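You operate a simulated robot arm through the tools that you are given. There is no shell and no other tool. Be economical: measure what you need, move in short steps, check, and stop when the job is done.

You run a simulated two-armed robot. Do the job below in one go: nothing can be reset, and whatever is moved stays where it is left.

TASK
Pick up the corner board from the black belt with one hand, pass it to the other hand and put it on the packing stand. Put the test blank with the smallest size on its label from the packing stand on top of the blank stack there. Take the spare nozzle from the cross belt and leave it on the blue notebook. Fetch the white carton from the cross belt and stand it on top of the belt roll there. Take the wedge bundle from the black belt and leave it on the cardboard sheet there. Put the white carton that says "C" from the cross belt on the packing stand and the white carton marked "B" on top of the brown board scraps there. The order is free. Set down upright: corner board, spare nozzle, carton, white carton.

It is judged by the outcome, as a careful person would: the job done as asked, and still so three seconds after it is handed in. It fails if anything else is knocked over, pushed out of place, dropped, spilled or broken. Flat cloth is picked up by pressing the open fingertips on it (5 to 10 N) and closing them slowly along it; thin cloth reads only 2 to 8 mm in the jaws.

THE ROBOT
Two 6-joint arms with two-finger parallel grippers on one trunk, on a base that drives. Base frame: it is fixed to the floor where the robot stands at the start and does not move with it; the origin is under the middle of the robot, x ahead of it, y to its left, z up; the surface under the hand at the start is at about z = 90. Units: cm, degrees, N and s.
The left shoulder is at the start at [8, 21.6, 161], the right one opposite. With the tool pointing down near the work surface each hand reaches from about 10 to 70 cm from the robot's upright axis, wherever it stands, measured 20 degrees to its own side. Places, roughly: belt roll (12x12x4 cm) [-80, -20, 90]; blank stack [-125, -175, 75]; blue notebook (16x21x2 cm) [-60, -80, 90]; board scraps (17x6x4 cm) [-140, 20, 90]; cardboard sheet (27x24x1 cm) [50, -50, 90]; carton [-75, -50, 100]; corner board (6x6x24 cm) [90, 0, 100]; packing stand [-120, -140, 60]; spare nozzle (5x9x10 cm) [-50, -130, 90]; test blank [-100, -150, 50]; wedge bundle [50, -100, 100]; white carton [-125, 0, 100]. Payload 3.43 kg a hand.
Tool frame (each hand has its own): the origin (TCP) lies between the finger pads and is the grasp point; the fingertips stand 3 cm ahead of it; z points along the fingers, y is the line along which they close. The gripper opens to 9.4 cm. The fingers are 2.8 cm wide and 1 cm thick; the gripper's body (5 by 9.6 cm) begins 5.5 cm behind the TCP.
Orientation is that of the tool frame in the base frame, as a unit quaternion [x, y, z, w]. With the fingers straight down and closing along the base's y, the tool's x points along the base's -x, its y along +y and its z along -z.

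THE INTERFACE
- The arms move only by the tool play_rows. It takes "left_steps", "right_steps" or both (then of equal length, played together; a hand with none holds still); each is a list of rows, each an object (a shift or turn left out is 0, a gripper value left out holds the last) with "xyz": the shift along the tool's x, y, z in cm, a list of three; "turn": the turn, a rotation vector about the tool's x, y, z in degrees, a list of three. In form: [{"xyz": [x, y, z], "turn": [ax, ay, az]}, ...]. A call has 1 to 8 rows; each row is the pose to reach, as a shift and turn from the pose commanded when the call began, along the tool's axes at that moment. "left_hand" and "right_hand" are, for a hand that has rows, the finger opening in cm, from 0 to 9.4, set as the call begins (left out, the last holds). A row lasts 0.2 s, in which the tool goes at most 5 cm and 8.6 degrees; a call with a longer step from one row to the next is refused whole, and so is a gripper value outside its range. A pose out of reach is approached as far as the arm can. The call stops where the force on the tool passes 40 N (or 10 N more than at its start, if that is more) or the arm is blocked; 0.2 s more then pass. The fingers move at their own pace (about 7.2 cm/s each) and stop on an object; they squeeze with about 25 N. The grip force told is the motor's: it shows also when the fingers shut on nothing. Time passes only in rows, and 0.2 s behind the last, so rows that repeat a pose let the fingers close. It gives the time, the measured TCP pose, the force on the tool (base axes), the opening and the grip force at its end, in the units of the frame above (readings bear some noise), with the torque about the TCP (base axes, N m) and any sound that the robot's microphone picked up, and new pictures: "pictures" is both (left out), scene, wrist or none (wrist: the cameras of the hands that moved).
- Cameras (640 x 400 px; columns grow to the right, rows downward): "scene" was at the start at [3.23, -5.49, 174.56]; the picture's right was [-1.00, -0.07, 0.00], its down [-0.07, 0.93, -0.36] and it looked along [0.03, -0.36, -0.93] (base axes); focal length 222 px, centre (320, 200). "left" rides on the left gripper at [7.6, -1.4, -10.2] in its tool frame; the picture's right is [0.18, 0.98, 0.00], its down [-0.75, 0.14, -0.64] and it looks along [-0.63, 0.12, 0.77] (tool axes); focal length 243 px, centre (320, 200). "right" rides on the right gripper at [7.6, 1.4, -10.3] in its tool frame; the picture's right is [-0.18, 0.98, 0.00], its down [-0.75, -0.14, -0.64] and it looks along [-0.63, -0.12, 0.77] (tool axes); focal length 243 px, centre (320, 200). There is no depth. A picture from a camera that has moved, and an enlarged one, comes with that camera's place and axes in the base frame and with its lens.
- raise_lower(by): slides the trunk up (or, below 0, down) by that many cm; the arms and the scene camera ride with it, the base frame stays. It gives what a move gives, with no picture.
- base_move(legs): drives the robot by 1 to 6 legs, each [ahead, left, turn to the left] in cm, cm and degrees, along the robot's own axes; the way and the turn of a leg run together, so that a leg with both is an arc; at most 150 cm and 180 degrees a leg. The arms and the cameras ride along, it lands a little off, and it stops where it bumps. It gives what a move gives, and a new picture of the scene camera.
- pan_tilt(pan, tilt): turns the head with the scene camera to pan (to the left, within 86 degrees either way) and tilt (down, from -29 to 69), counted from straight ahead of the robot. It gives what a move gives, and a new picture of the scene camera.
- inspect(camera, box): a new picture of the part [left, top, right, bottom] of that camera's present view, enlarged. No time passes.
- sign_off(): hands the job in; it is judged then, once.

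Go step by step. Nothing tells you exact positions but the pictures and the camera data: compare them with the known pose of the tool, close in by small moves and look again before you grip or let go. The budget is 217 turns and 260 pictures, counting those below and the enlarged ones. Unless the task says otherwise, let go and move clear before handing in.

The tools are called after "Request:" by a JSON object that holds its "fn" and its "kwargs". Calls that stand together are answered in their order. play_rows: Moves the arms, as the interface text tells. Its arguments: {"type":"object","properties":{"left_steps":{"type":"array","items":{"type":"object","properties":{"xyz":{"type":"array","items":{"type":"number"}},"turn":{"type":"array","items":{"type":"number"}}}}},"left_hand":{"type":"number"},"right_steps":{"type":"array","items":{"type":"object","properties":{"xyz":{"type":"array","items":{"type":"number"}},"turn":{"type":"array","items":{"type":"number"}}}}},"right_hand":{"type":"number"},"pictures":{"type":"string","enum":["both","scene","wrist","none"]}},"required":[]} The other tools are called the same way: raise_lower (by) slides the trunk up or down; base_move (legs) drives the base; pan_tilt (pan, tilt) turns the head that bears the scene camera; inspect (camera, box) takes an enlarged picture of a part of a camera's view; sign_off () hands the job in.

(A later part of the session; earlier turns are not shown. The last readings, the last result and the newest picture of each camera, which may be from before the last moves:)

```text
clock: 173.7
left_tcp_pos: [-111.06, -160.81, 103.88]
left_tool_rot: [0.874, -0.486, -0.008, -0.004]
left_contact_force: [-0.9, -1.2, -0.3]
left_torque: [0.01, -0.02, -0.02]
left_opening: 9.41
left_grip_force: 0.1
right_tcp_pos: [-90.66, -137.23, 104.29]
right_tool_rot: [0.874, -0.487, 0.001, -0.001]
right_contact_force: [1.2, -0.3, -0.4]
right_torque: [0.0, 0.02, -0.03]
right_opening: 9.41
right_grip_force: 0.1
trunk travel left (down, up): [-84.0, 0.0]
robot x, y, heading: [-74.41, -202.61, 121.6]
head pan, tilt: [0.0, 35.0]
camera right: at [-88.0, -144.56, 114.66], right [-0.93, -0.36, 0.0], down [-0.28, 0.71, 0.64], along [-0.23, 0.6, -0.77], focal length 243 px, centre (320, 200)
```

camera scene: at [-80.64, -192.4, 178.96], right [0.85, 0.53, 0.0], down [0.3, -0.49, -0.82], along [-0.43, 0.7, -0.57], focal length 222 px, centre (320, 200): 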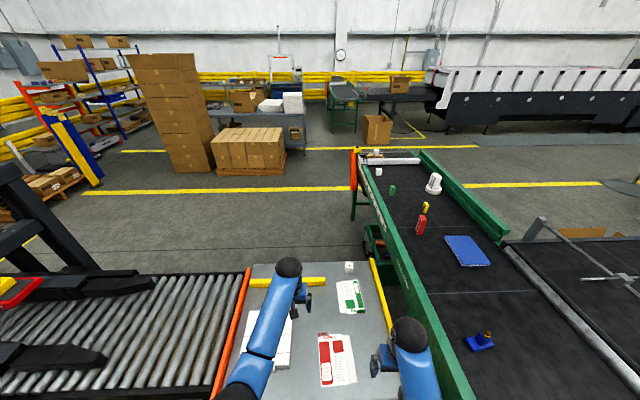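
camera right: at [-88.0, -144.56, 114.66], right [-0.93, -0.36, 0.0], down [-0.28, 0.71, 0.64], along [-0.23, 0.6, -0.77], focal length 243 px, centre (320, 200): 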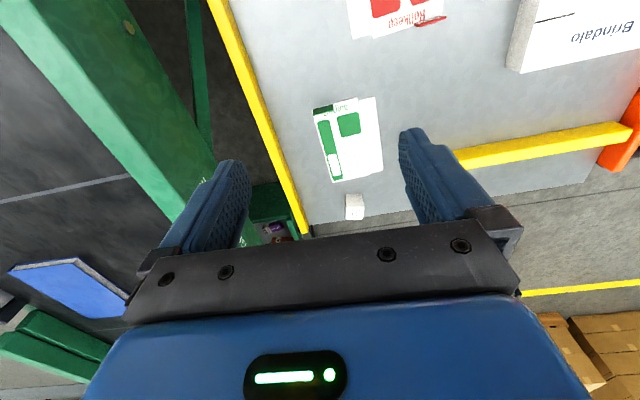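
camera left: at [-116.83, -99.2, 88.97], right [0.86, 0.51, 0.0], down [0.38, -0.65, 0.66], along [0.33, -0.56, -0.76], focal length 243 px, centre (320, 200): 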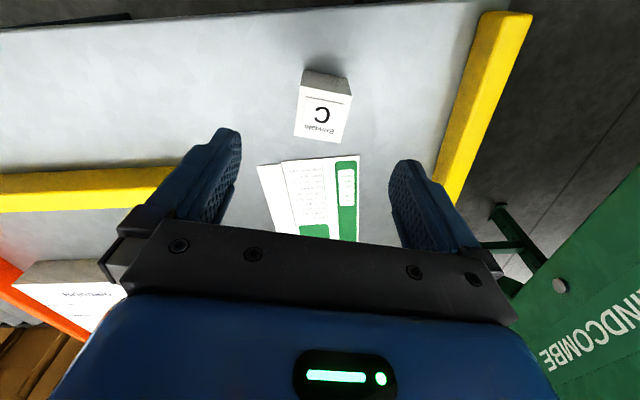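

Tab located near (-94.5,-128.5). The tab's faces point along the stand's length, so I turn the right hand 90° for pinching it.

Request:
{"fn": "play_rows", "kwargs": {"right_steps": [{"turn": [0, 0, 8]}, {"turn": [0, 0, 16]}, {"turn": [0, 0, 24]}, {"turn": [0, 0, 32]}, {"turn": [0, 0, 40]}, {"turn": [0, 0, 48]}, {"turn": [0, 0, 56]}], "pictures": "none"}}

Request:
{"fn": "play_rows", "kwargs": {"right_steps": [{"turn": [0, 0, 8]}, {"turn": [0, 0, 16]}, {"turn": [0, 0, 24]}, {"turn": [0, 0, 32]}], "pictures": "wrist"}}

```text
clock: 175.3
left_tcp_pos: [-110.9, -160.79, 103.88]
left_tool_rot: [0.874, -0.486, -0.007, -0.005]
left_contact_force: [-0.6, -0.2, -1.0]
left_torque: [0.02, -0.01, 0.02]
left_opening: 9.42
left_grip_force: 0.0
right_tcp_pos: [-90.67, -137.39, 104.3]
right_tool_rot: [-0.541, 0.841, 0.001, 0.0]
right_contact_force: [0.1, -1.0, 0.3]
right_torque: [0.02, 0.02, 0.02]
right_opening: 9.4
right_grip_force: 0.1
trunk travel left (down, up): [-84.0, 0.0]
robot x, y, heading: [-74.67, -202.09, 121.7]
head pan, tilt: [0.0, 35.0]
```

```text
clock: 176.3
left_tcp_pos: [-110.95, -160.83, 103.94]
left_tool_rot: [0.873, -0.487, -0.008, -0.005]
left_contact_force: [0.6, -0.2, 0.6]
left_torque: [-0.02, -0.02, 0.02]
left_opening: 9.41
left_grip_force: 0.1
right_tcp_pos: [-90.68, -137.39, 104.42]
right_tool_rot: [-0.288, 0.958, 0.001, 0.001]
right_contact_force: [-0.1, 0.0, -0.1]
right_torque: [0.0, 0.01, 0.0]
right_opening: 9.43
right_grip_force: 0.0
trunk travel left (down, up): [-84.0, 0.0]
robot x, y, heading: [-74.75, -202.07, 121.6]
head pan, tilt: [0.0, 35.0]
camera right: at [-97.93, -140.5, 114.6], right [-0.39, 0.92, 0.0], down [0.71, 0.3, 0.64], along [0.59, 0.25, -0.77], focal length 243 px, centre (320, 200)
```

right: 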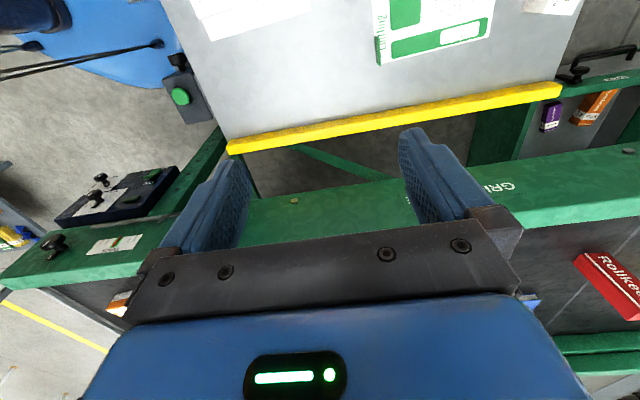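

Request:
{"fn": "play_rows", "kwargs": {"right_steps": [{"xyz": [-1, 4, 0]}, {"xyz": [-1.8, 8, 0]}, {"xyz": [-1.8, 9.5, 0]}], "pictures": "none"}}

Request:
{"fn": "raise_lower", "kwargs": {"by": -25}}

Request:
{"fn": "play_rows", "kwargs": {"right_steps": [{}], "pictures": "both"}}

```text
clock: 177.1
left_tcp_pos: [-110.94, -160.85, 103.78]
left_tool_rot: [0.874, -0.486, -0.008, -0.005]
left_contact_force: [-0.2, 1.2, 0.0]
left_torque: [0.02, 0.01, 0.01]
left_opening: 9.4
left_grip_force: 0.0
right_tcp_pos: [-93.62, -129.96, 105.01]
right_tool_rot: [-0.289, 0.957, 0.001, 0.0]
right_contact_force: [0.2, -0.2, -0.8]
right_torque: [0.02, -0.01, -0.02]
right_opening: 9.38
right_grip_force: 0.1
right hand out of reach, approached as far as the arm can: row 2, 3
trunk travel left (down, up): [-84.0, 0.0]
robot x, y, heading: [-74.1, -202.21, 121.8]
head pan, tilt: [0.0, 35.0]
```

```text
clock: 179.7
left_tcp_pos: [-111.04, -160.87, 79.0]
left_tool_rot: [0.874, -0.486, -0.007, -0.003]
left_contact_force: [-0.1, -0.2, -0.4]
left_torque: [0.01, 0.02, 0.02]
left_opening: 9.39
left_grip_force: 0.1
right_tcp_pos: [-93.51, -129.98, 79.86]
right_tool_rot: [-0.29, 0.957, 0.001, 0.0]
right_contact_force: [1.0, 0.5, 1.1]
right_torque: [-0.01, -0.01, 0.0]
right_opening: 9.4
right_grip_force: 0.0
trunk travel left (down, up): [-59.0, 25.0]
robot x, y, heading: [-74.87, -202.51, 121.9]
head pan, tilt: [0.0, 35.0]
```

```text
clock: 180.1
left_tcp_pos: [-110.92, -160.88, 79.02]
left_tool_rot: [0.874, -0.486, -0.007, -0.004]
left_contact_force: [-0.4, -0.1, 0.0]
left_torque: [0.03, -0.02, -0.01]
left_opening: 9.38
left_grip_force: 0.0
right_tcp_pos: [-93.61, -129.94, 79.91]
right_tool_rot: [-0.289, 0.957, 0.001, 0.001]
right_contact_force: [0.9, 0.3, -0.9]
right_torque: [0.02, 0.0, -0.02]
right_opening: 9.44
right_grip_force: 0.0
trunk travel left (down, up): [-59.0, 25.0]
robot x, y, heading: [-74.73, -202.11, 121.7]
head pan, tilt: [0.0, 35.0]
camera scene: at [-81.0, -192.09, 153.93], right [0.85, 0.53, 0.0], down [0.3, -0.49, -0.82], along [-0.43, 0.7, -0.57], focal length 222 px, centre (320, 200)
camera right: at [-100.78, -133.06, 90.23], right [-0.39, 0.92, 0.0], down [0.7, 0.3, 0.64], along [0.59, 0.25, -0.77], focal length 243 px, centre (320, 200)
```

scene: 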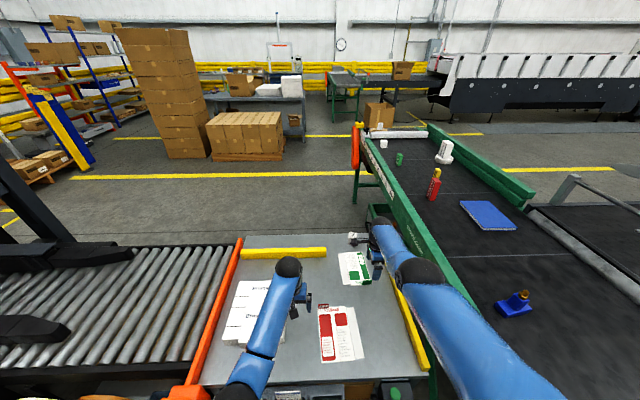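
right: 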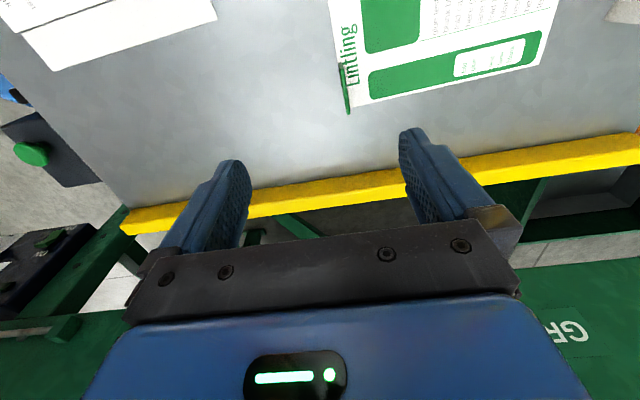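

Request:
{"fn": "play_rows", "kwargs": {"right_steps": [{"xyz": [0.5, 1, 3]}, {"xyz": [0.5, 2, 5]}, {"xyz": [0.5, 2.8, 8]}], "pictures": "wrist"}}

```text
clock: 180.8
left_tcp_pos: [-110.92, -160.79, 78.96]
left_tool_rot: [0.874, -0.486, -0.008, -0.004]
left_contact_force: [0.8, 0.9, 0.0]
left_torque: [0.0, 0.04, -0.01]
left_opening: 9.41
left_grip_force: 0.0
right_tcp_pos: [-93.25, -131.63, 76.09]
right_tool_rot: [-0.29, 0.957, 0.001, 0.0]
right_contact_force: [-0.5, 0.5, 0.3]
right_torque: [0.02, -0.03, 0.0]
right_opening: 9.4
right_grip_force: 0.1
right hand out of reach, approached as far as the arm can: row 1, 2, 3
trunk travel left (down, up): [-59.0, 25.0]
robot x, y, heading: [-74.79, -202.12, 121.5]
head pan, tilt: [0.0, 35.0]
camera right: at [-100.33, -134.75, 86.41], right [-0.39, 0.92, 0.0], down [0.71, 0.3, 0.64], along [0.59, 0.25, -0.77], focal length 243 px, centre (320, 200)
```

right: 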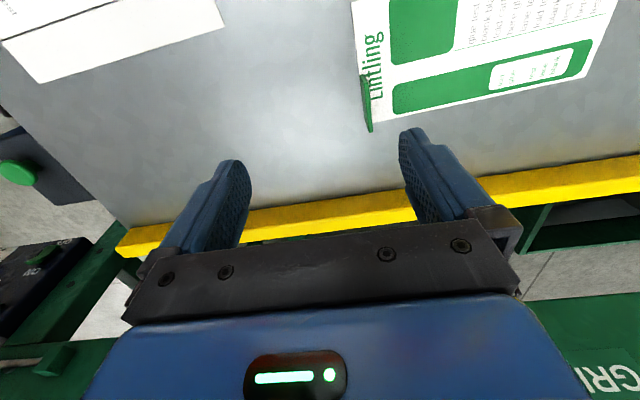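

Going lower shortens reach, so I'd rather lower the trunk more. First raise the left hand as far as it goes and lift the right.

Request:
{"fn": "play_rows", "kwargs": {"left_steps": [{"xyz": [-2, 0, -4]}, {"xyz": [-4, 0, -8]}, {"xyz": [-6, 0, -11]}, {"xyz": [-8, 0, -14]}], "right_steps": [{"xyz": [0, 0, -3]}, {"xyz": [0, 1, -6]}, {"xyz": [0, 2, -9]}, {"xyz": [0, 3, -12]}], "pictures": "none"}}

```text
clock: 181.8
left_tcp_pos: [-115.66, -152.44, 91.37]
left_tool_rot: [0.874, -0.486, -0.008, -0.005]
left_contact_force: [-0.3, 0.2, -0.1]
left_torque: [-0.02, 0.02, 0.0]
left_opening: 9.39
left_grip_force: 0.0
left hand out of reach, approached as far as the arm can: row 2, 3, 4
right_tcp_pos: [-94.75, -129.16, 88.05]
right_tool_rot: [-0.29, 0.957, 0.0, 0.002]
right_contact_force: [-1.5, -0.3, -0.1]
right_torque: [-0.02, -0.03, 0.0]
right_opening: 9.4
right_grip_force: 0.1
trunk travel left (down, up): [-59.0, 25.0]
robot x, y, heading: [-74.7, -202.16, 121.4]
head pan, tilt: [0.0, 35.0]
```

Request:
{"fn": "raise_lower", "kwargs": {"by": -14}}

Request:
{"fn": "play_rows", "kwargs": {"right_steps": [{"xyz": [0, 1.5, 0]}, {"xyz": [0, 1.5, 3]}], "pictures": "wrist"}}

```text
clock: 183.5
left_tcp_pos: [-115.63, -152.7, 77.33]
left_tool_rot: [0.874, -0.486, -0.009, -0.005]
left_contact_force: [0.8, 0.0, -0.2]
left_torque: [0.04, -0.03, 0.02]
left_opening: 9.42
left_grip_force: 0.1
right_tcp_pos: [-94.87, -129.1, 74.1]
right_tool_rot: [-0.29, 0.957, 0.001, 0.0]
right_contact_force: [1.1, -0.8, -0.7]
right_torque: [-0.03, 0.0, -0.02]
right_opening: 9.43
right_grip_force: 0.1
trunk travel left (down, up): [-45.0, 39.0]
robot x, y, heading: [-74.8, -202.04, 121.8]
head pan, tilt: [0.0, 35.0]
```

```text
clock: 184.1
left_tcp_pos: [-115.51, -152.7, 77.47]
left_tool_rot: [0.874, -0.486, -0.008, -0.004]
left_contact_force: [0.4, 0.0, -0.4]
left_torque: [0.01, 0.01, -0.02]
left_opening: 9.38
left_grip_force: 0.0
right_tcp_pos: [-95.2, -128.79, 71.42]
right_tool_rot: [-0.29, 0.957, 0.002, 0.0]
right_contact_force: [0.2, 0.8, 0.7]
right_torque: [0.0, 0.02, -0.02]
right_opening: 9.37
right_grip_force: 0.0
right hand out of reach, approached as far as the arm can: row 2
trunk travel left (down, up): [-45.0, 39.0]
robot x, y, heading: [-74.75, -202.09, 121.7]
head pan, tilt: [0.0, 35.0]
camera right: at [-102.31, -131.86, 81.81], right [-0.39, 0.92, 0.0], down [0.71, 0.3, 0.64], along [0.59, 0.25, -0.77], focal length 243 px, centre (320, 200)
```

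right: 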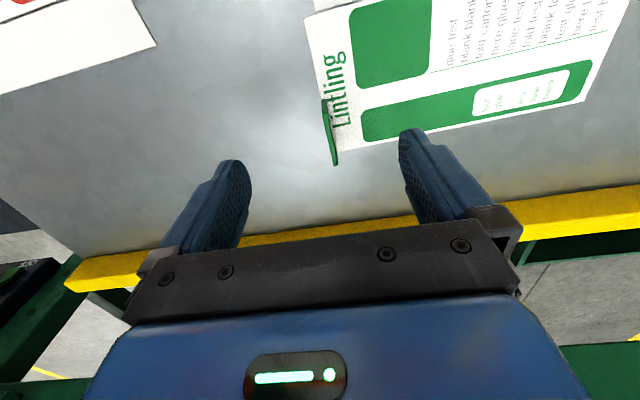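

The tab is between the fingers, almost centred. A little more base travel gives reach for the final descent.

Request:
{"fn": "base_move", "kwargs": {"legs": [[3, 0, 0]]}}

Request:
{"fn": "play_rows", "kwargs": {"right_steps": [{"xyz": [0, -1.5, 0]}, {"xyz": [0, -2.2, 2]}], "pictures": "wrist"}}

```text
clock: 184.9
left_tcp_pos: [-116.94, -150.52, 77.53]
left_tool_rot: [0.873, -0.488, -0.01, -0.005]
left_contact_force: [1.0, -0.4, 0.8]
left_torque: [-0.01, -0.01, -0.03]
left_opening: 9.39
left_grip_force: 0.2
right_tcp_pos: [-96.59, -126.47, 71.68]
right_tool_rot: [-0.289, 0.957, 0.003, 0.0]
right_contact_force: [0.0, 0.8, 0.1]
right_torque: [-0.01, 0.01, -0.02]
right_opening: 9.39
right_grip_force: 0.0
trunk travel left (down, up): [-45.0, 39.0]
robot x, y, heading: [-76.03, -199.8, 121.5]
head pan, tilt: [0.0, 35.0]
camera scene: at [-82.29, -190.03, 139.99], right [0.85, 0.53, 0.0], down [0.3, -0.49, -0.82], along [-0.43, 0.7, -0.57], focal length 222 px, centre (320, 200)
```

scene: 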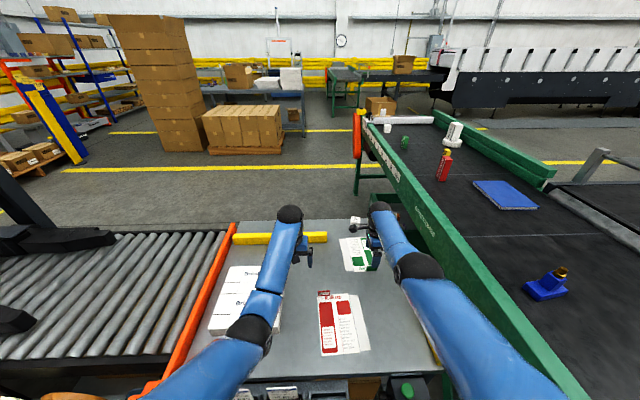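

```text
clock: 185.6
left_tcp_pos: [-116.99, -150.1, 77.36]
left_tool_rot: [0.873, -0.487, -0.008, -0.004]
left_contact_force: [-0.9, -0.5, 0.5]
left_torque: [-0.04, 0.04, 0.01]
left_opening: 9.4
left_grip_force: 0.1
right_tcp_pos: [-95.34, -128.17, 69.36]
right_tool_rot: [-0.289, 0.957, 0.002, 0.001]
right_contact_force: [0.1, -0.4, -0.7]
right_torque: [-0.04, 0.03, -0.02]
right_opening: 9.38
right_grip_force: 0.1
trunk travel left (down, up): [-45.0, 39.0]
robot x, y, heading: [-76.19, -199.98, 121.8]
head pan, tilt: [0.0, 35.0]
camera right: at [-102.51, -131.32, 79.73], right [-0.39, 0.92, 0.0], down [0.71, 0.3, 0.64], along [0.59, 0.25, -0.77], focal length 243 px, centre (320, 200)
```

right: 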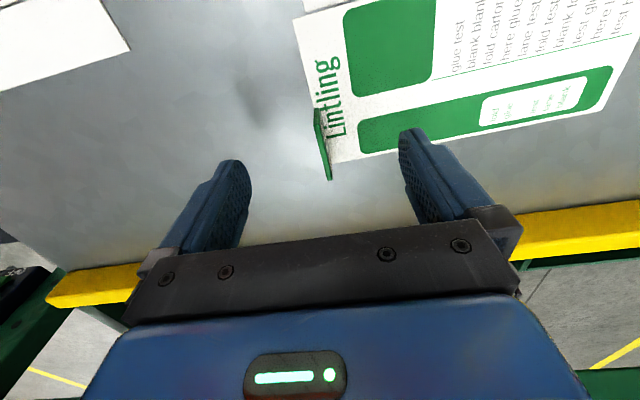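

Aligned. Descend the last 2 cm and pinch the tab.

Request:
{"fn": "play_rows", "kwargs": {"right_steps": [{"xyz": [0, 0, 1.2]}, {"xyz": [0, 0, 2.2]}], "pictures": "none"}}

Request:
{"fn": "play_rows", "kwargs": {"right_steps": [{}, {}, {}, {}, {}, {}], "right_hand": 0, "pictures": "wrist"}}

```text
clock: 186.2
left_tcp_pos: [-117.03, -150.14, 77.23]
left_tool_rot: [0.873, -0.487, -0.009, -0.005]
left_contact_force: [-0.3, -0.5, 0.9]
left_torque: [-0.01, 0.01, -0.01]
left_opening: 9.38
left_grip_force: 0.0
right_tcp_pos: [-95.35, -128.07, 67.09]
right_tool_rot: [-0.289, 0.957, 0.001, -0.001]
right_contact_force: [0.4, -0.3, 0.3]
right_torque: [0.02, -0.01, -0.01]
right_opening: 9.41
right_grip_force: 0.1
trunk travel left (down, up): [-45.0, 39.0]
robot x, y, heading: [-76.09, -199.78, 121.6]
head pan, tilt: [0.0, 35.0]
```

```text
clock: 187.6
left_tcp_pos: [-117.13, -150.27, 77.27]
left_tool_rot: [0.873, -0.487, -0.008, -0.004]
left_contact_force: [0.3, 0.1, -0.3]
left_torque: [0.04, 0.03, 0.01]
left_opening: 9.39
left_grip_force: 0.2
right_tcp_pos: [-95.44, -128.09, 67.23]
right_tool_rot: [-0.289, 0.957, 0.001, 0.0]
right_contact_force: [-0.3, 0.2, 0.4]
right_torque: [0.02, -0.02, -0.04]
right_opening: 0.29
right_grip_force: 25.0
trunk travel left (down, up): [-45.0, 39.0]
robot x, y, heading: [-76.01, -199.39, 121.9]
head pan, tilt: [0.0, 35.0]
camera right: at [-102.53, -131.28, 77.57], right [-0.39, 0.92, 0.0], down [0.71, 0.3, 0.64], along [0.59, 0.25, -0.77], focal length 243 px, centre (320, 200)
```

right: 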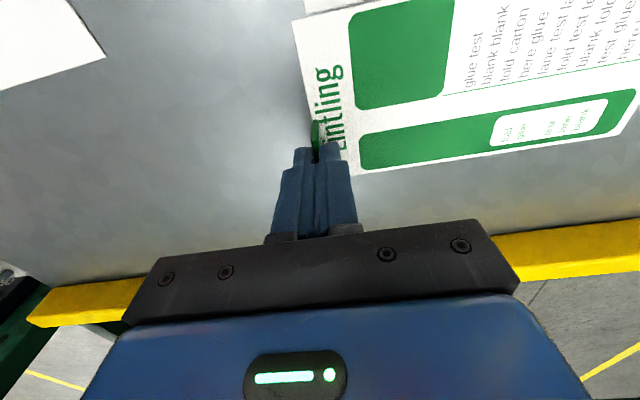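

Gripped at 0.3 cm. Lift gently and check the card follows.

Request:
{"fn": "play_rows", "kwargs": {"right_steps": [{"xyz": [0, 0, -1]}, {"xyz": [0, 0, -3]}, {"xyz": [0, 0, -6]}, {"xyz": [0, 0, -9]}], "pictures": "both"}}

```text
clock: 188.6
left_tcp_pos: [-117.14, -150.22, 77.39]
left_tool_rot: [0.873, -0.487, -0.008, -0.004]
left_contact_force: [0.1, -0.2, 0.0]
left_torque: [-0.03, 0.02, 0.02]
left_opening: 9.42
left_grip_force: 0.1
right_tcp_pos: [-95.34, -128.11, 76.18]
right_tool_rot: [-0.288, 0.958, 0.001, 0.001]
right_contact_force: [0.0, -0.4, 0.0]
right_torque: [-0.05, -0.05, 0.04]
right_opening: 0.3
right_grip_force: 25.3
trunk travel left (down, up): [-45.0, 39.0]
robot x, y, heading: [-76.12, -199.63, 121.7]
head pan, tilt: [0.0, 35.0]
camera scene: at [-82.49, -189.7, 139.93], right [0.85, 0.53, 0.0], down [0.3, -0.49, -0.82], along [-0.43, 0.7, -0.57], focal length 222 px, centre (320, 200)
camera right: at [-102.58, -131.28, 86.64], right [-0.39, 0.92, 0.0], down [0.71, 0.3, 0.64], along [0.59, 0.25, -0.77], focal length 243 px, centre (320, 200)
```

scene: 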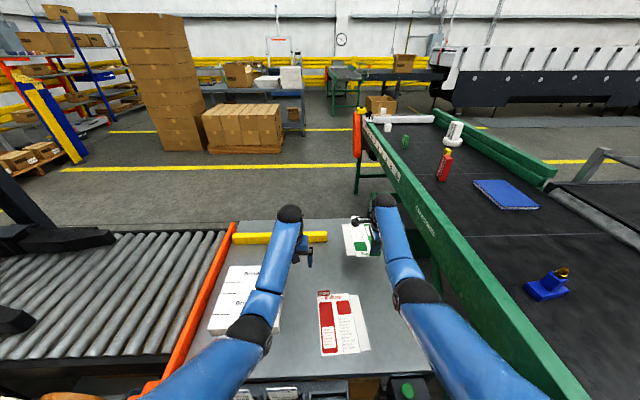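
right: 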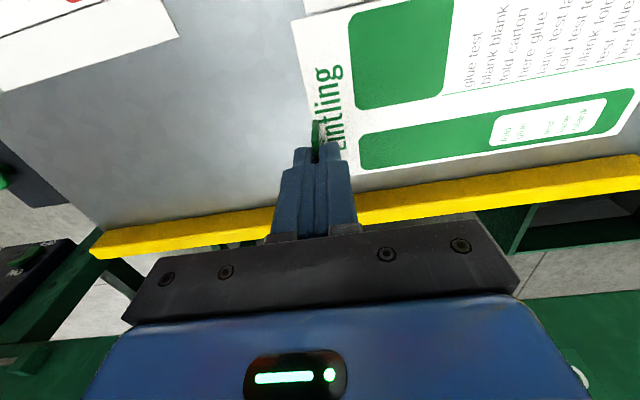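

The card is held flat. Raise, drive toward the stack side, and retract a bit so the card is over the stack.

Request:
{"fn": "raise_lower", "kwargs": {"by": 14}}

Request:
{"fn": "base_move", "kwargs": {"legs": [[-12, 0, 0], [0, 41, 0]]}}

Request:
{"fn": "play_rows", "kwargs": {"right_steps": [{"xyz": [0, -4, 0]}, {"xyz": [0, -8, 1]}, {"xyz": [0, -10.6, 2]}], "pictures": "both"}}

```text
clock: 190.2
left_tcp_pos: [-117.03, -150.08, 91.28]
left_tool_rot: [0.873, -0.487, -0.009, -0.004]
left_contact_force: [-0.4, -0.6, 0.1]
left_torque: [0.0, 0.02, -0.01]
left_opening: 9.39
left_grip_force: 0.0
right_tcp_pos: [-95.34, -128.07, 90.23]
right_tool_rot: [-0.289, 0.957, 0.001, 0.0]
right_contact_force: [0.3, 0.2, -0.6]
right_torque: [0.02, -0.01, 0.0]
right_opening: 0.31
right_grip_force: 25.3
trunk travel left (down, up): [-59.0, 25.0]
robot x, y, heading: [-75.84, -199.7, 121.9]
head pan, tilt: [0.0, 35.0]
```

```text
clock: 193.6
left_tcp_pos: [-145.33, -181.69, 91.21]
left_tool_rot: [0.874, -0.487, -0.008, -0.004]
left_contact_force: [-0.9, 0.7, 0.2]
left_torque: [0.02, -0.01, -0.01]
left_opening: 9.4
left_grip_force: 0.1
right_tcp_pos: [-123.69, -159.79, 90.09]
right_tool_rot: [-0.29, 0.957, 0.0, 0.0]
right_contact_force: [0.3, -0.2, -0.6]
right_torque: [0.02, -0.01, -0.02]
right_opening: 0.27
right_grip_force: 24.9
trunk travel left (down, up): [-59.0, 25.0]
robot x, y, heading: [-103.92, -231.67, 121.9]
head pan, tilt: [0.0, 35.0]
camera scene: at [-110.66, -221.22, 153.93], right [0.85, 0.53, 0.0], down [0.3, -0.49, -0.82], along [-0.43, 0.7, -0.57], focal length 222 px, centre (320, 200)
```

scene: 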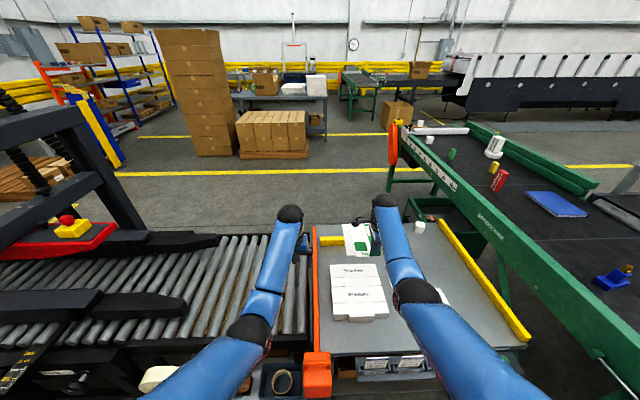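

```text
clock: 194.4
left_tcp_pos: [-145.38, -181.93, 91.25]
left_tool_rot: [0.874, -0.486, -0.008, -0.006]
left_contact_force: [0.4, -0.2, 0.2]
left_torque: [0.01, 0.01, -0.01]
left_opening: 9.38
left_grip_force: 0.0
right_tcp_pos: [-118.25, -167.83, 87.33]
right_tool_rot: [-0.29, 0.957, 0.0, 0.0]
right_contact_force: [-0.2, -0.2, -1.0]
right_torque: [0.01, -0.04, -0.04]
right_opening: 0.31
right_grip_force: 25.4
right hand out of reach, approached as far as the arm can: row 3
trunk travel left (down, up): [-59.0, 25.0]
robot x, y, heading: [-104.54, -231.56, 122.0]
head pan, tilt: [0.0, 35.0]
camera scene: at [-110.82, -221.3, 153.93], right [0.85, 0.53, 0.0], down [0.3, -0.49, -0.82], along [-0.43, 0.7, -0.57], focal length 222 px, centre (320, 200)
camera right: at [-125.44, -171.12, 97.65], right [-0.39, 0.92, 0.0], down [0.71, 0.3, 0.64], along [0.59, 0.25, -0.77], focal length 243 px, centre (320, 200)
```

scene: 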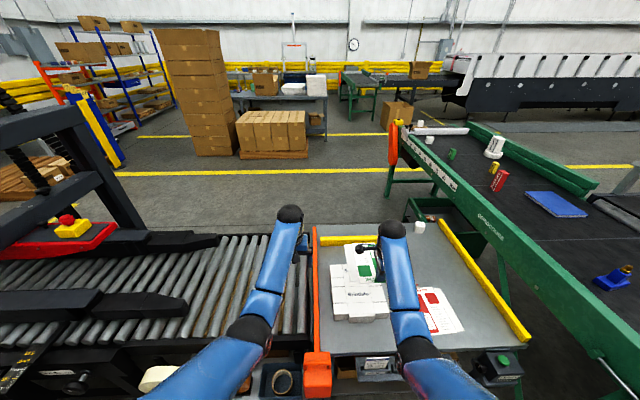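
right: 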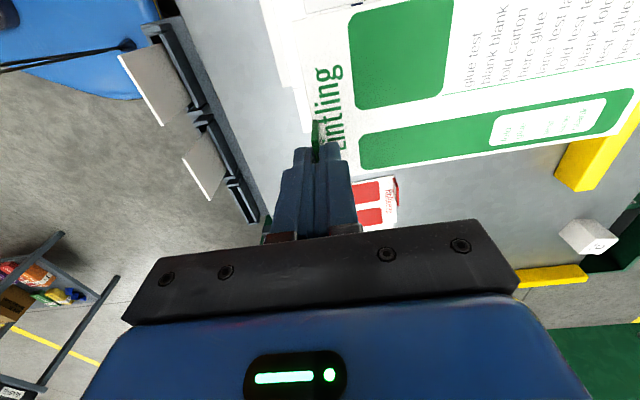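

Position matches the stack centre to within ~2 cm. Lower toward the stack.

Request:
{"fn": "play_rows", "kwargs": {"right_steps": [{"xyz": [0.5, -1, 3]}, {"xyz": [0.5, -2.3, 7]}, {"xyz": [0.5, -2.3, 10]}, {"xyz": [0.5, -2.3, 12]}], "pictures": "both"}}

```text
clock: 195.4
left_tcp_pos: [-145.34, -181.75, 91.46]
left_tool_rot: [0.874, -0.487, -0.008, -0.005]
left_contact_force: [-0.7, 0.2, -0.2]
left_torque: [0.03, -0.01, 0.0]
left_opening: 9.37
left_grip_force: 0.1
right_tcp_pos: [-117.4, -170.05, 75.22]
right_tool_rot: [-0.29, 0.957, 0.001, 0.0]
right_contact_force: [0.5, 0.2, -1.0]
right_torque: [-0.01, -0.01, 0.01]
right_opening: 0.28
right_grip_force: 24.7
trunk travel left (down, up): [-59.0, 25.0]
robot x, y, heading: [-104.55, -231.26, 121.8]
head pan, tilt: [0.0, 35.0]
camera scene: at [-110.78, -221.27, 153.93], right [0.85, 0.53, 0.0], down [0.3, -0.49, -0.82], along [-0.43, 0.7, -0.57], focal length 222 px, centre (320, 200)
camera right: at [-124.52, -173.21, 85.59], right [-0.39, 0.92, 0.0], down [0.71, 0.3, 0.64], along [0.59, 0.25, -0.77], focal length 243 px, centre (320, 200)
```

scene: 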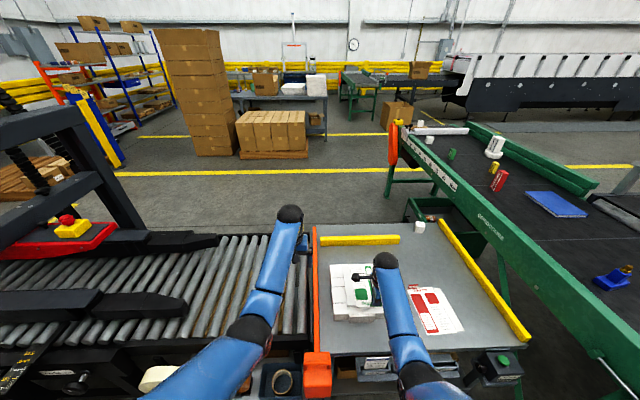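
right: 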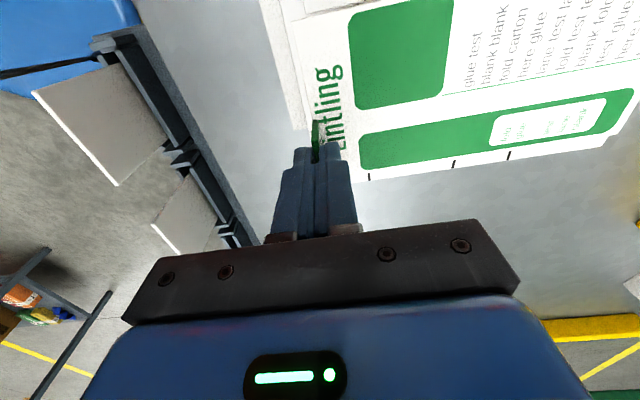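

Request:
{"fn": "inspect", "kwargs": {"camera": "scene", "box": [310, 245, 420, 335]}}

Request:
{"fn": "play_rows", "kwargs": {"right_steps": [{"xyz": [0, 0, 1.5]}, {"xyz": [0, 0, 2.5]}, {"xyz": [0, 0, 3]}, {"xyz": [0, 0, 3.5]}, {"xyz": [0, 0, 4]}, {"xyz": [0, 0, 4.5]}], "pictures": "wrist"}}

```text
4.44 times, centred on (365, 290) of scene
camera zoom: at [-110.78, -221.27, 153.93], right [0.85, 0.53, 0.0], down [0.3, -0.49, -0.82], along [-0.43, 0.7, -0.57], focal length 988 px, centre (120, -200)
```

zoom: 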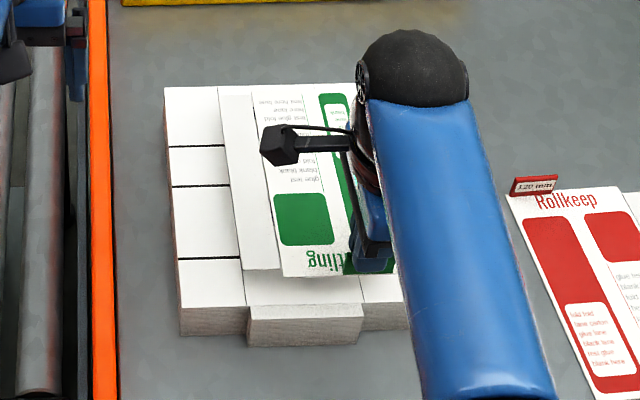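

```text
clock: 196.8
left_tcp_pos: [-145.32, -181.94, 91.51]
left_tool_rot: [0.874, -0.486, -0.009, -0.006]
left_contact_force: [0.0, 0.0, -0.4]
left_torque: [-0.01, 0.0, 0.0]
left_opening: 9.37
left_grip_force: 0.0
right_tcp_pos: [-117.4, -170.09, 71.1]
right_tool_rot: [-0.29, 0.957, 0.004, 0.001]
right_contact_force: [0.3, 3.2, 22.7]
right_torque: [0.09, -0.03, -0.07]
right_opening: 0.31
right_grip_force: 25.2
trunk travel left (down, up): [-59.0, 25.0]
robot x, y, heading: [-104.02, -231.58, 122.0]
head pan, tilt: [0.0, 35.0]
camera right: at [-124.57, -173.33, 81.38], right [-0.39, 0.92, 0.01], down [0.71, 0.3, 0.64], along [0.59, 0.26, -0.77], focal length 243 px, centre (320, 200)
```

right: 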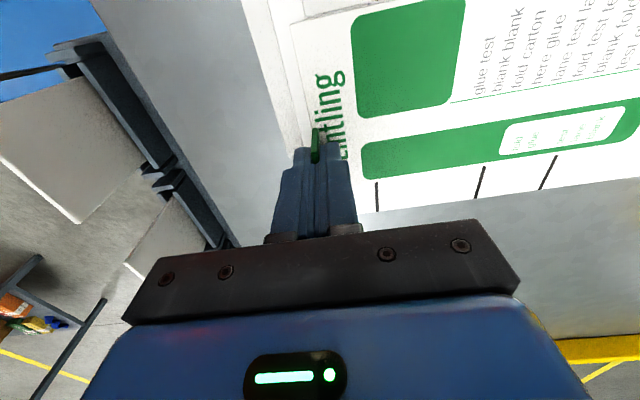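

Contact. Relieve, open, rise.

Request:
{"fn": "play_rows", "kwargs": {"right_steps": [{"xyz": [0, 0, -0.3]}, {"xyz": [0, 0, -0.5]}], "pictures": "none"}}

Request:
{"fn": "play_rows", "kwargs": {"right_steps": [{}, {}, {"xyz": [0, 0, -2]}, {"xyz": [0, 0, -6]}, {"xyz": [0, 0, -11]}, {"xyz": [0, 0, -15]}], "right_hand": 2.5, "pictures": "both"}}

```text
clock: 197.4
left_tcp_pos: [-145.34, -181.77, 91.35]
left_tool_rot: [0.874, -0.486, -0.008, -0.005]
left_contact_force: [0.8, 0.3, 0.2]
left_torque: [-0.02, -0.02, 0.01]
left_opening: 9.42
left_grip_force: 0.0
right_tcp_pos: [-117.26, -170.32, 71.12]
right_tool_rot: [-0.289, 0.957, -0.002, 0.002]
right_contact_force: [-0.2, 0.0, -0.4]
right_torque: [0.11, 0.03, 0.05]
right_opening: 0.3
right_grip_force: 24.5
trunk travel left (down, up): [-59.0, 25.0]
robot x, y, heading: [-104.3, -231.44, 121.6]
head pan, tilt: [0.0, 35.0]
```

```text
clock: 198.8
left_tcp_pos: [-145.31, -181.77, 91.33]
left_tool_rot: [0.874, -0.486, -0.009, -0.005]
left_contact_force: [-0.8, 0.2, 0.1]
left_torque: [-0.03, 0.02, -0.03]
left_opening: 9.41
left_grip_force: 0.0
right_tcp_pos: [-117.51, -169.8, 85.75]
right_tool_rot: [-0.29, 0.957, 0.002, 0.0]
right_contact_force: [-0.2, 0.8, 0.5]
right_torque: [-0.03, 0.01, 0.04]
right_opening: 2.51
right_grip_force: 0.1
right hand out of reach, approached as far as the arm can: row 6
trunk travel left (down, up): [-59.0, 25.0]
robot x, y, heading: [-104.33, -231.25, 122.2]
head pan, tilt: [0.0, 35.0]
camera scene: at [-110.78, -221.31, 153.92], right [0.85, 0.53, 0.0], down [0.3, -0.49, -0.82], along [-0.43, 0.7, -0.57], focal length 222 px, centre (320, 200)
camera right: at [-124.66, -172.99, 96.22], right [-0.39, 0.92, 0.0], down [0.71, 0.3, 0.64], along [0.59, 0.25, -0.77], focal length 243 px, centre (320, 200)
```

scene: 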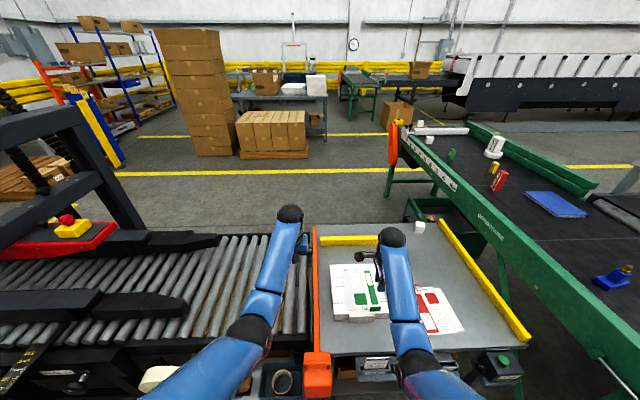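
right: 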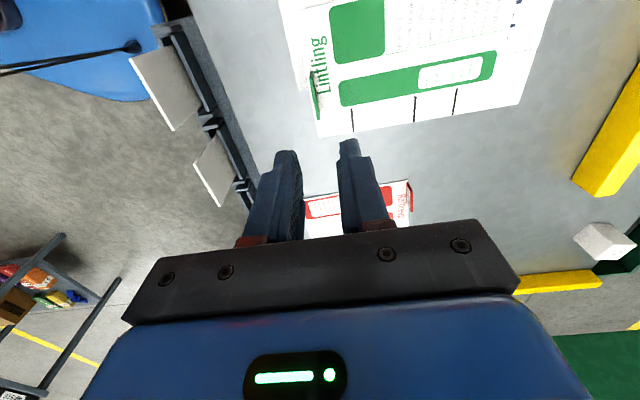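

The 100 mm blank is on the stack. Restore the right hand's orientation, raise, and move toward the nozzle.

Request:
{"fn": "raise_lower", "kwargs": {"by": 25}}

Request:
{"fn": "play_rows", "kwargs": {"right_steps": [{"turn": [0, 0, -8]}, {"turn": [0, 0, -16]}, {"turn": [0, 0, -24]}, {"turn": [0, 0, -32]}, {"turn": [0, 0, -40]}, {"turn": [0, 0, -48]}, {"turn": [0, 0, -56]}, {"turn": [0, 0, -64]}], "right_hand": 9.4, "pictures": "none"}}

Request:
{"fn": "play_rows", "kwargs": {"right_steps": [{"turn": [0, 0, -8]}, {"turn": [0, 0, -16]}, {"turn": [0, 0, -24]}], "pictures": "none"}}

Request:
{"fn": "base_move", "kwargs": {"legs": [[-12, 0, 0], [0, -58, 0]]}}

```text
clock: 201.4
left_tcp_pos: [-145.34, -181.77, 116.33]
left_tool_rot: [0.874, -0.486, -0.008, -0.005]
left_contact_force: [-0.2, -0.3, 0.1]
left_torque: [0.01, 0.02, 0.03]
left_opening: 9.44
left_grip_force: 0.1
right_tcp_pos: [-117.6, -169.66, 110.94]
right_tool_rot: [-0.29, 0.957, 0.001, 0.0]
right_contact_force: [-0.1, -0.5, 0.1]
right_torque: [0.03, 0.02, 0.0]
right_opening: 2.52
right_grip_force: 0.2
trunk travel left (down, up): [-84.0, 0.0]
robot x, y, heading: [-104.24, -231.46, 122.0]
head pan, tilt: [0.0, 35.0]
```

```text
clock: 203.2
left_tcp_pos: [-145.38, -181.76, 116.3]
left_tool_rot: [0.874, -0.486, -0.008, -0.004]
left_contact_force: [0.3, -0.1, 0.0]
left_torque: [-0.05, -0.03, 0.0]
left_opening: 9.43
left_grip_force: 0.1
right_tcp_pos: [-117.48, -169.86, 110.82]
right_tool_rot: [0.754, -0.657, -0.002, -0.001]
right_contact_force: [-0.1, 0.4, -0.3]
right_torque: [-0.01, 0.04, 0.0]
right_opening: 9.41
right_grip_force: 0.1
trunk travel left (down, up): [-84.0, 0.0]
robot x, y, heading: [-104.12, -231.5, 121.8]
head pan, tilt: [0.0, 35.0]
```

```text
clock: 204.0
left_tcp_pos: [-145.38, -181.75, 116.39]
left_tool_rot: [0.874, -0.486, -0.008, -0.004]
left_contact_force: [0.2, -0.1, -0.2]
left_torque: [-0.02, 0.01, -0.01]
left_opening: 9.38
left_grip_force: 0.1
right_tcp_pos: [-117.42, -169.8, 110.83]
right_tool_rot: [0.874, -0.486, -0.001, -0.001]
right_contact_force: [0.1, -0.3, 0.2]
right_torque: [-0.01, 0.0, 0.03]
right_opening: 9.38
right_grip_force: 0.1
trunk travel left (down, up): [-84.0, 0.0]
robot x, y, heading: [-104.72, -231.35, 121.7]
head pan, tilt: [0.0, 35.0]
```

```text
clock: 208.1
left_tcp_pos: [-89.79, -161.56, 116.36]
left_tool_rot: [0.874, -0.487, -0.008, -0.005]
left_contact_force: [0.8, 0.7, -0.1]
left_torque: [0.01, -0.03, -0.02]
left_opening: 9.39
left_grip_force: 0.0
right_tcp_pos: [-61.86, -149.67, 110.83]
right_tool_rot: [0.873, -0.488, -0.001, -0.002]
right_contact_force: [0.1, 0.3, -0.9]
right_torque: [-0.01, -0.02, 0.01]
right_opening: 9.41
right_grip_force: 0.0
trunk travel left (down, up): [-84.0, 0.0]
robot x, y, heading: [-48.71, -211.06, 121.6]
head pan, tilt: [0.0, 35.0]
camera scene: at [-55.29, -201.2, 178.92], right [0.85, 0.53, 0.0], down [0.3, -0.49, -0.82], along [-0.43, 0.7, -0.57], focal length 222 px, centre (320, 200)
```

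scene: 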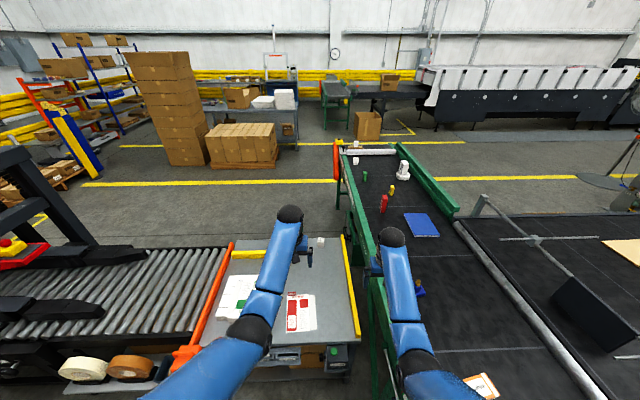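

Request:
{"fn": "base_move", "kwargs": {"legs": [[16, 0, 0.5]]}}

Request:
{"fn": "play_rows", "kwargs": {"right_steps": [{"xyz": [1.5, -5, 1]}, {"xyz": [3, -10, 3]}, {"xyz": [4.5, -15, 5]}, {"xyz": [6, -19.5, 7]}], "pictures": "wrist"}}

```text
clock: 209.5
left_tcp_pos: [-98.29, -148.77, 116.5]
left_tool_rot: [0.876, -0.483, -0.009, -0.005]
left_contact_force: [0.1, 0.0, 0.6]
left_torque: [0.03, 0.01, 0.01]
left_opening: 9.38
left_grip_force: 0.1
right_tcp_pos: [-70.42, -136.5, 111.02]
right_tool_rot: [0.875, -0.485, -0.002, -0.003]
right_contact_force: [0.4, -0.6, -0.2]
right_torque: [0.03, 0.01, -0.01]
right_opening: 9.42
right_grip_force: 0.0
trunk travel left (down, up): [-84.0, 0.0]
robot x, y, heading: [-57.17, -197.63, 122.3]
head pan, tilt: [0.0, 35.0]
camera scene: at [-63.24, -188.13, 178.98], right [0.85, 0.53, 0.0], down [0.3, -0.48, -0.82], along [-0.44, 0.7, -0.57], focal length 222 px, centre (320, 200)
```

scene: 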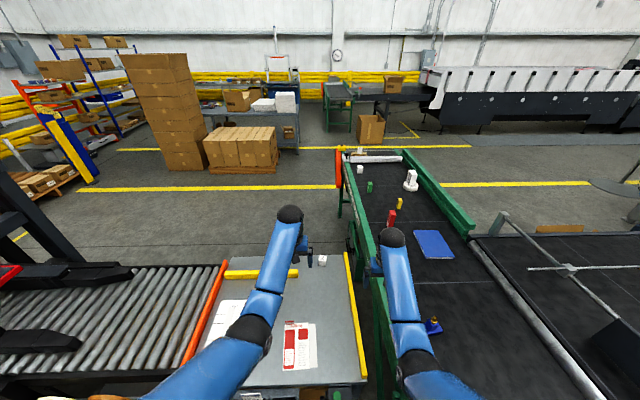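

```text
refused: row 1 steps farther than a row can; nothing moved
```

Request:
{"fn": "play_rows", "kwargs": {"right_steps": [{"xyz": [1, -4, 1]}, {"xyz": [2.5, -8, 2.5]}, {"xyz": [4, -12, 4]}, {"xyz": [5, -16, 5.5]}, {"xyz": [6, -20, 7]}], "pictures": "wrist"}}

```text
clock: 210.7
left_tcp_pos: [-98.25, -148.22, 116.5]
left_tool_rot: [0.875, -0.483, -0.008, -0.005]
left_contact_force: [0.2, -1.0, 0.2]
left_torque: [-0.01, 0.01, -0.02]
left_opening: 9.38
left_grip_force: 0.0
right_tcp_pos: [-50.28, -130.57, 103.6]
right_tool_rot: [0.875, -0.484, -0.003, -0.002]
right_contact_force: [0.6, 0.2, -0.2]
right_torque: [0.01, 0.01, 0.0]
right_opening: 9.42
right_grip_force: 0.0
trunk travel left (down, up): [-84.0, 0.0]
robot x, y, heading: [-56.71, -197.84, 122.2]
head pan, tilt: [0.0, 35.0]
camera right: at [-47.48, -137.91, 114.08], right [-0.93, -0.37, 0.0], down [-0.28, 0.71, 0.65], along [-0.24, 0.6, -0.76], focal length 243 px, centre (320, 200)
```

right: 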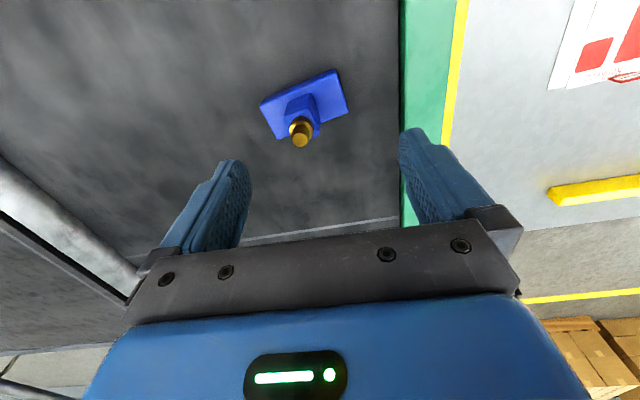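

Request:
{"fn": "play_rows", "kwargs": {"right_steps": [{"xyz": [-0.2, -1, 2], "turn": [0, 0, -6]}, {"xyz": [-0.3, -1.5, 4], "turn": [0, 0, -12]}], "pictures": "wrist"}}

```text
clock: 211.3
left_tcp_pos: [-98.3, -148.37, 116.22]
left_tool_rot: [0.875, -0.483, -0.008, -0.004]
left_contact_force: [-0.6, 0.2, -0.5]
left_torque: [-0.02, 0.03, 0.01]
left_opening: 9.37
left_grip_force: 0.1
right_tcp_pos: [-49.44, -129.34, 99.69]
right_tool_rot: [0.921, -0.39, -0.001, -0.002]
right_contact_force: [-0.5, -0.1, -0.1]
right_torque: [0.01, 0.01, -0.02]
right_opening: 9.4
right_grip_force: 0.1
trunk travel left (down, up): [-84.0, 0.0]
robot x, y, heading: [-56.72, -197.97, 122.1]
head pan, tilt: [0.0, 35.0]
camera right: at [-45.07, -135.99, 110.04], right [-0.83, -0.55, 0.0], down [-0.42, 0.64, 0.64], along [-0.36, 0.54, -0.76], focal length 243 px, centre (320, 200)
```

right: 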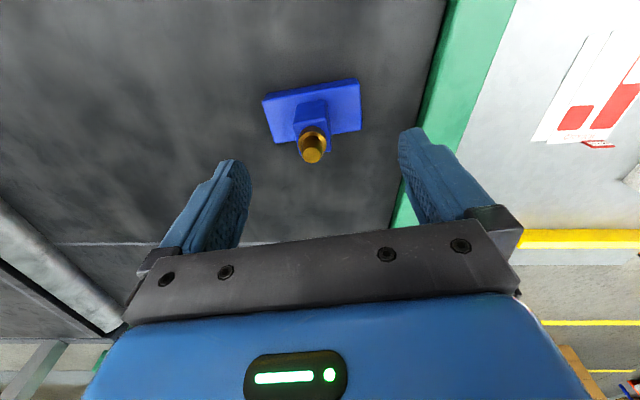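

Request:
{"fn": "play_rows", "kwargs": {"right_steps": [{"xyz": [0.5, -0.5, 2]}, {"xyz": [0.5, -0.5, 4]}], "pictures": "wrist"}}

```text
clock: 211.9
left_tcp_pos: [-98.4, -148.31, 116.31]
left_tool_rot: [0.875, -0.483, -0.008, -0.005]
left_contact_force: [-0.5, 0.7, -0.6]
left_torque: [-0.02, -0.05, 0.01]
left_opening: 9.4
left_grip_force: 0.1
right_tcp_pos: [-48.71, -129.5, 95.73]
right_tool_rot: [0.921, -0.39, -0.001, -0.001]
right_contact_force: [0.1, 0.4, -0.1]
right_torque: [-0.04, 0.01, 0.02]
right_opening: 9.42
right_grip_force: 0.2
trunk travel left (down, up): [-84.0, 0.0]
robot x, y, heading: [-57.14, -198.0, 122.1]
head pan, tilt: [0.0, 35.0]
camera right: at [-44.42, -136.07, 106.08], right [-0.83, -0.55, 0.0], down [-0.42, 0.64, 0.64], along [-0.35, 0.54, -0.76], focal length 243 px, centre (320, 200)
```

right: 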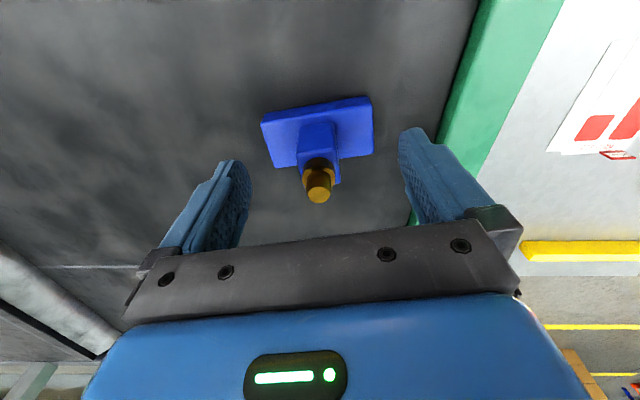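

Request:
{"fn": "play_rows", "kwargs": {"right_steps": [{"xyz": [0, 0, 1.5]}, {"xyz": [0, 0, 2.8]}], "pictures": "none"}}

Request:
{"fn": "play_rows", "kwargs": {"right_steps": [{}, {}, {}, {}, {}], "right_hand": 0, "pictures": "none"}}

Request:
{"fn": "play_rows", "kwargs": {"right_steps": [{"xyz": [0, 0, -2]}, {"xyz": [0, 0, -6]}, {"xyz": [0, 0, -9]}], "pictures": "wrist"}}

```text
clock: 212.5
left_tcp_pos: [-98.34, -148.42, 116.39]
left_tool_rot: [0.876, -0.483, -0.008, -0.004]
left_contact_force: [-0.4, 0.1, 0.8]
left_torque: [0.0, 0.03, -0.02]
left_opening: 9.37
left_grip_force: 0.2
right_tcp_pos: [-48.8, -129.51, 92.92]
right_tool_rot: [0.921, -0.389, 0.0, -0.002]
right_contact_force: [0.2, -0.7, 0.3]
right_torque: [0.02, -0.01, 0.0]
right_opening: 9.44
right_grip_force: 0.0
trunk travel left (down, up): [-84.0, 0.0]
robot x, y, heading: [-56.69, -197.86, 122.5]
head pan, tilt: [0.0, 35.0]
```

```text
clock: 213.7
left_tcp_pos: [-98.19, -148.35, 116.39]
left_tool_rot: [0.876, -0.483, -0.008, -0.006]
left_contact_force: [0.4, 0.2, -0.1]
left_torque: [0.0, 0.0, -0.03]
left_opening: 9.41
left_grip_force: 0.1
right_tcp_pos: [-48.71, -129.57, 93.09]
right_tool_rot: [0.921, -0.39, -0.002, -0.003]
right_contact_force: [1.3, 2.2, 2.3]
right_torque: [0.06, 0.06, -0.07]
right_opening: 2.75
right_grip_force: 24.8
trunk travel left (down, up): [-84.0, 0.0]
robot x, y, heading: [-56.55, -197.8, 122.3]
head pan, tilt: [0.0, 35.0]
```

```text
clock: 214.5
left_tcp_pos: [-98.3, -148.37, 116.34]
left_tool_rot: [0.875, -0.484, -0.008, -0.005]
left_contact_force: [-0.6, 0.0, 0.3]
left_torque: [-0.02, 0.02, 0.0]
left_opening: 9.42
left_grip_force: 0.1
right_tcp_pos: [-48.8, -129.78, 102.01]
right_tool_rot: [0.921, -0.39, -0.001, -0.001]
right_contact_force: [0.5, 0.6, -2.8]
right_torque: [-0.06, -0.01, 0.03]
right_opening: 2.77
right_grip_force: 24.6
trunk travel left (down, up): [-84.0, 0.0]
robot x, y, heading: [-56.91, -197.68, 122.3]
head pan, tilt: [0.0, 35.0]
camera right: at [-44.44, -136.27, 112.34], right [-0.83, -0.55, 0.0], down [-0.42, 0.64, 0.64], along [-0.35, 0.54, -0.76], focal length 243 px, centre (320, 200)
```

right: 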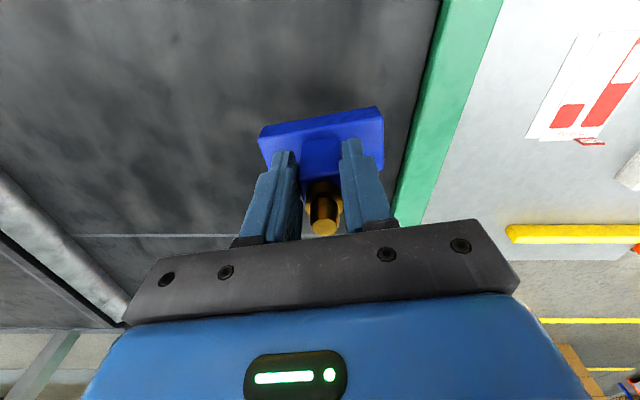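

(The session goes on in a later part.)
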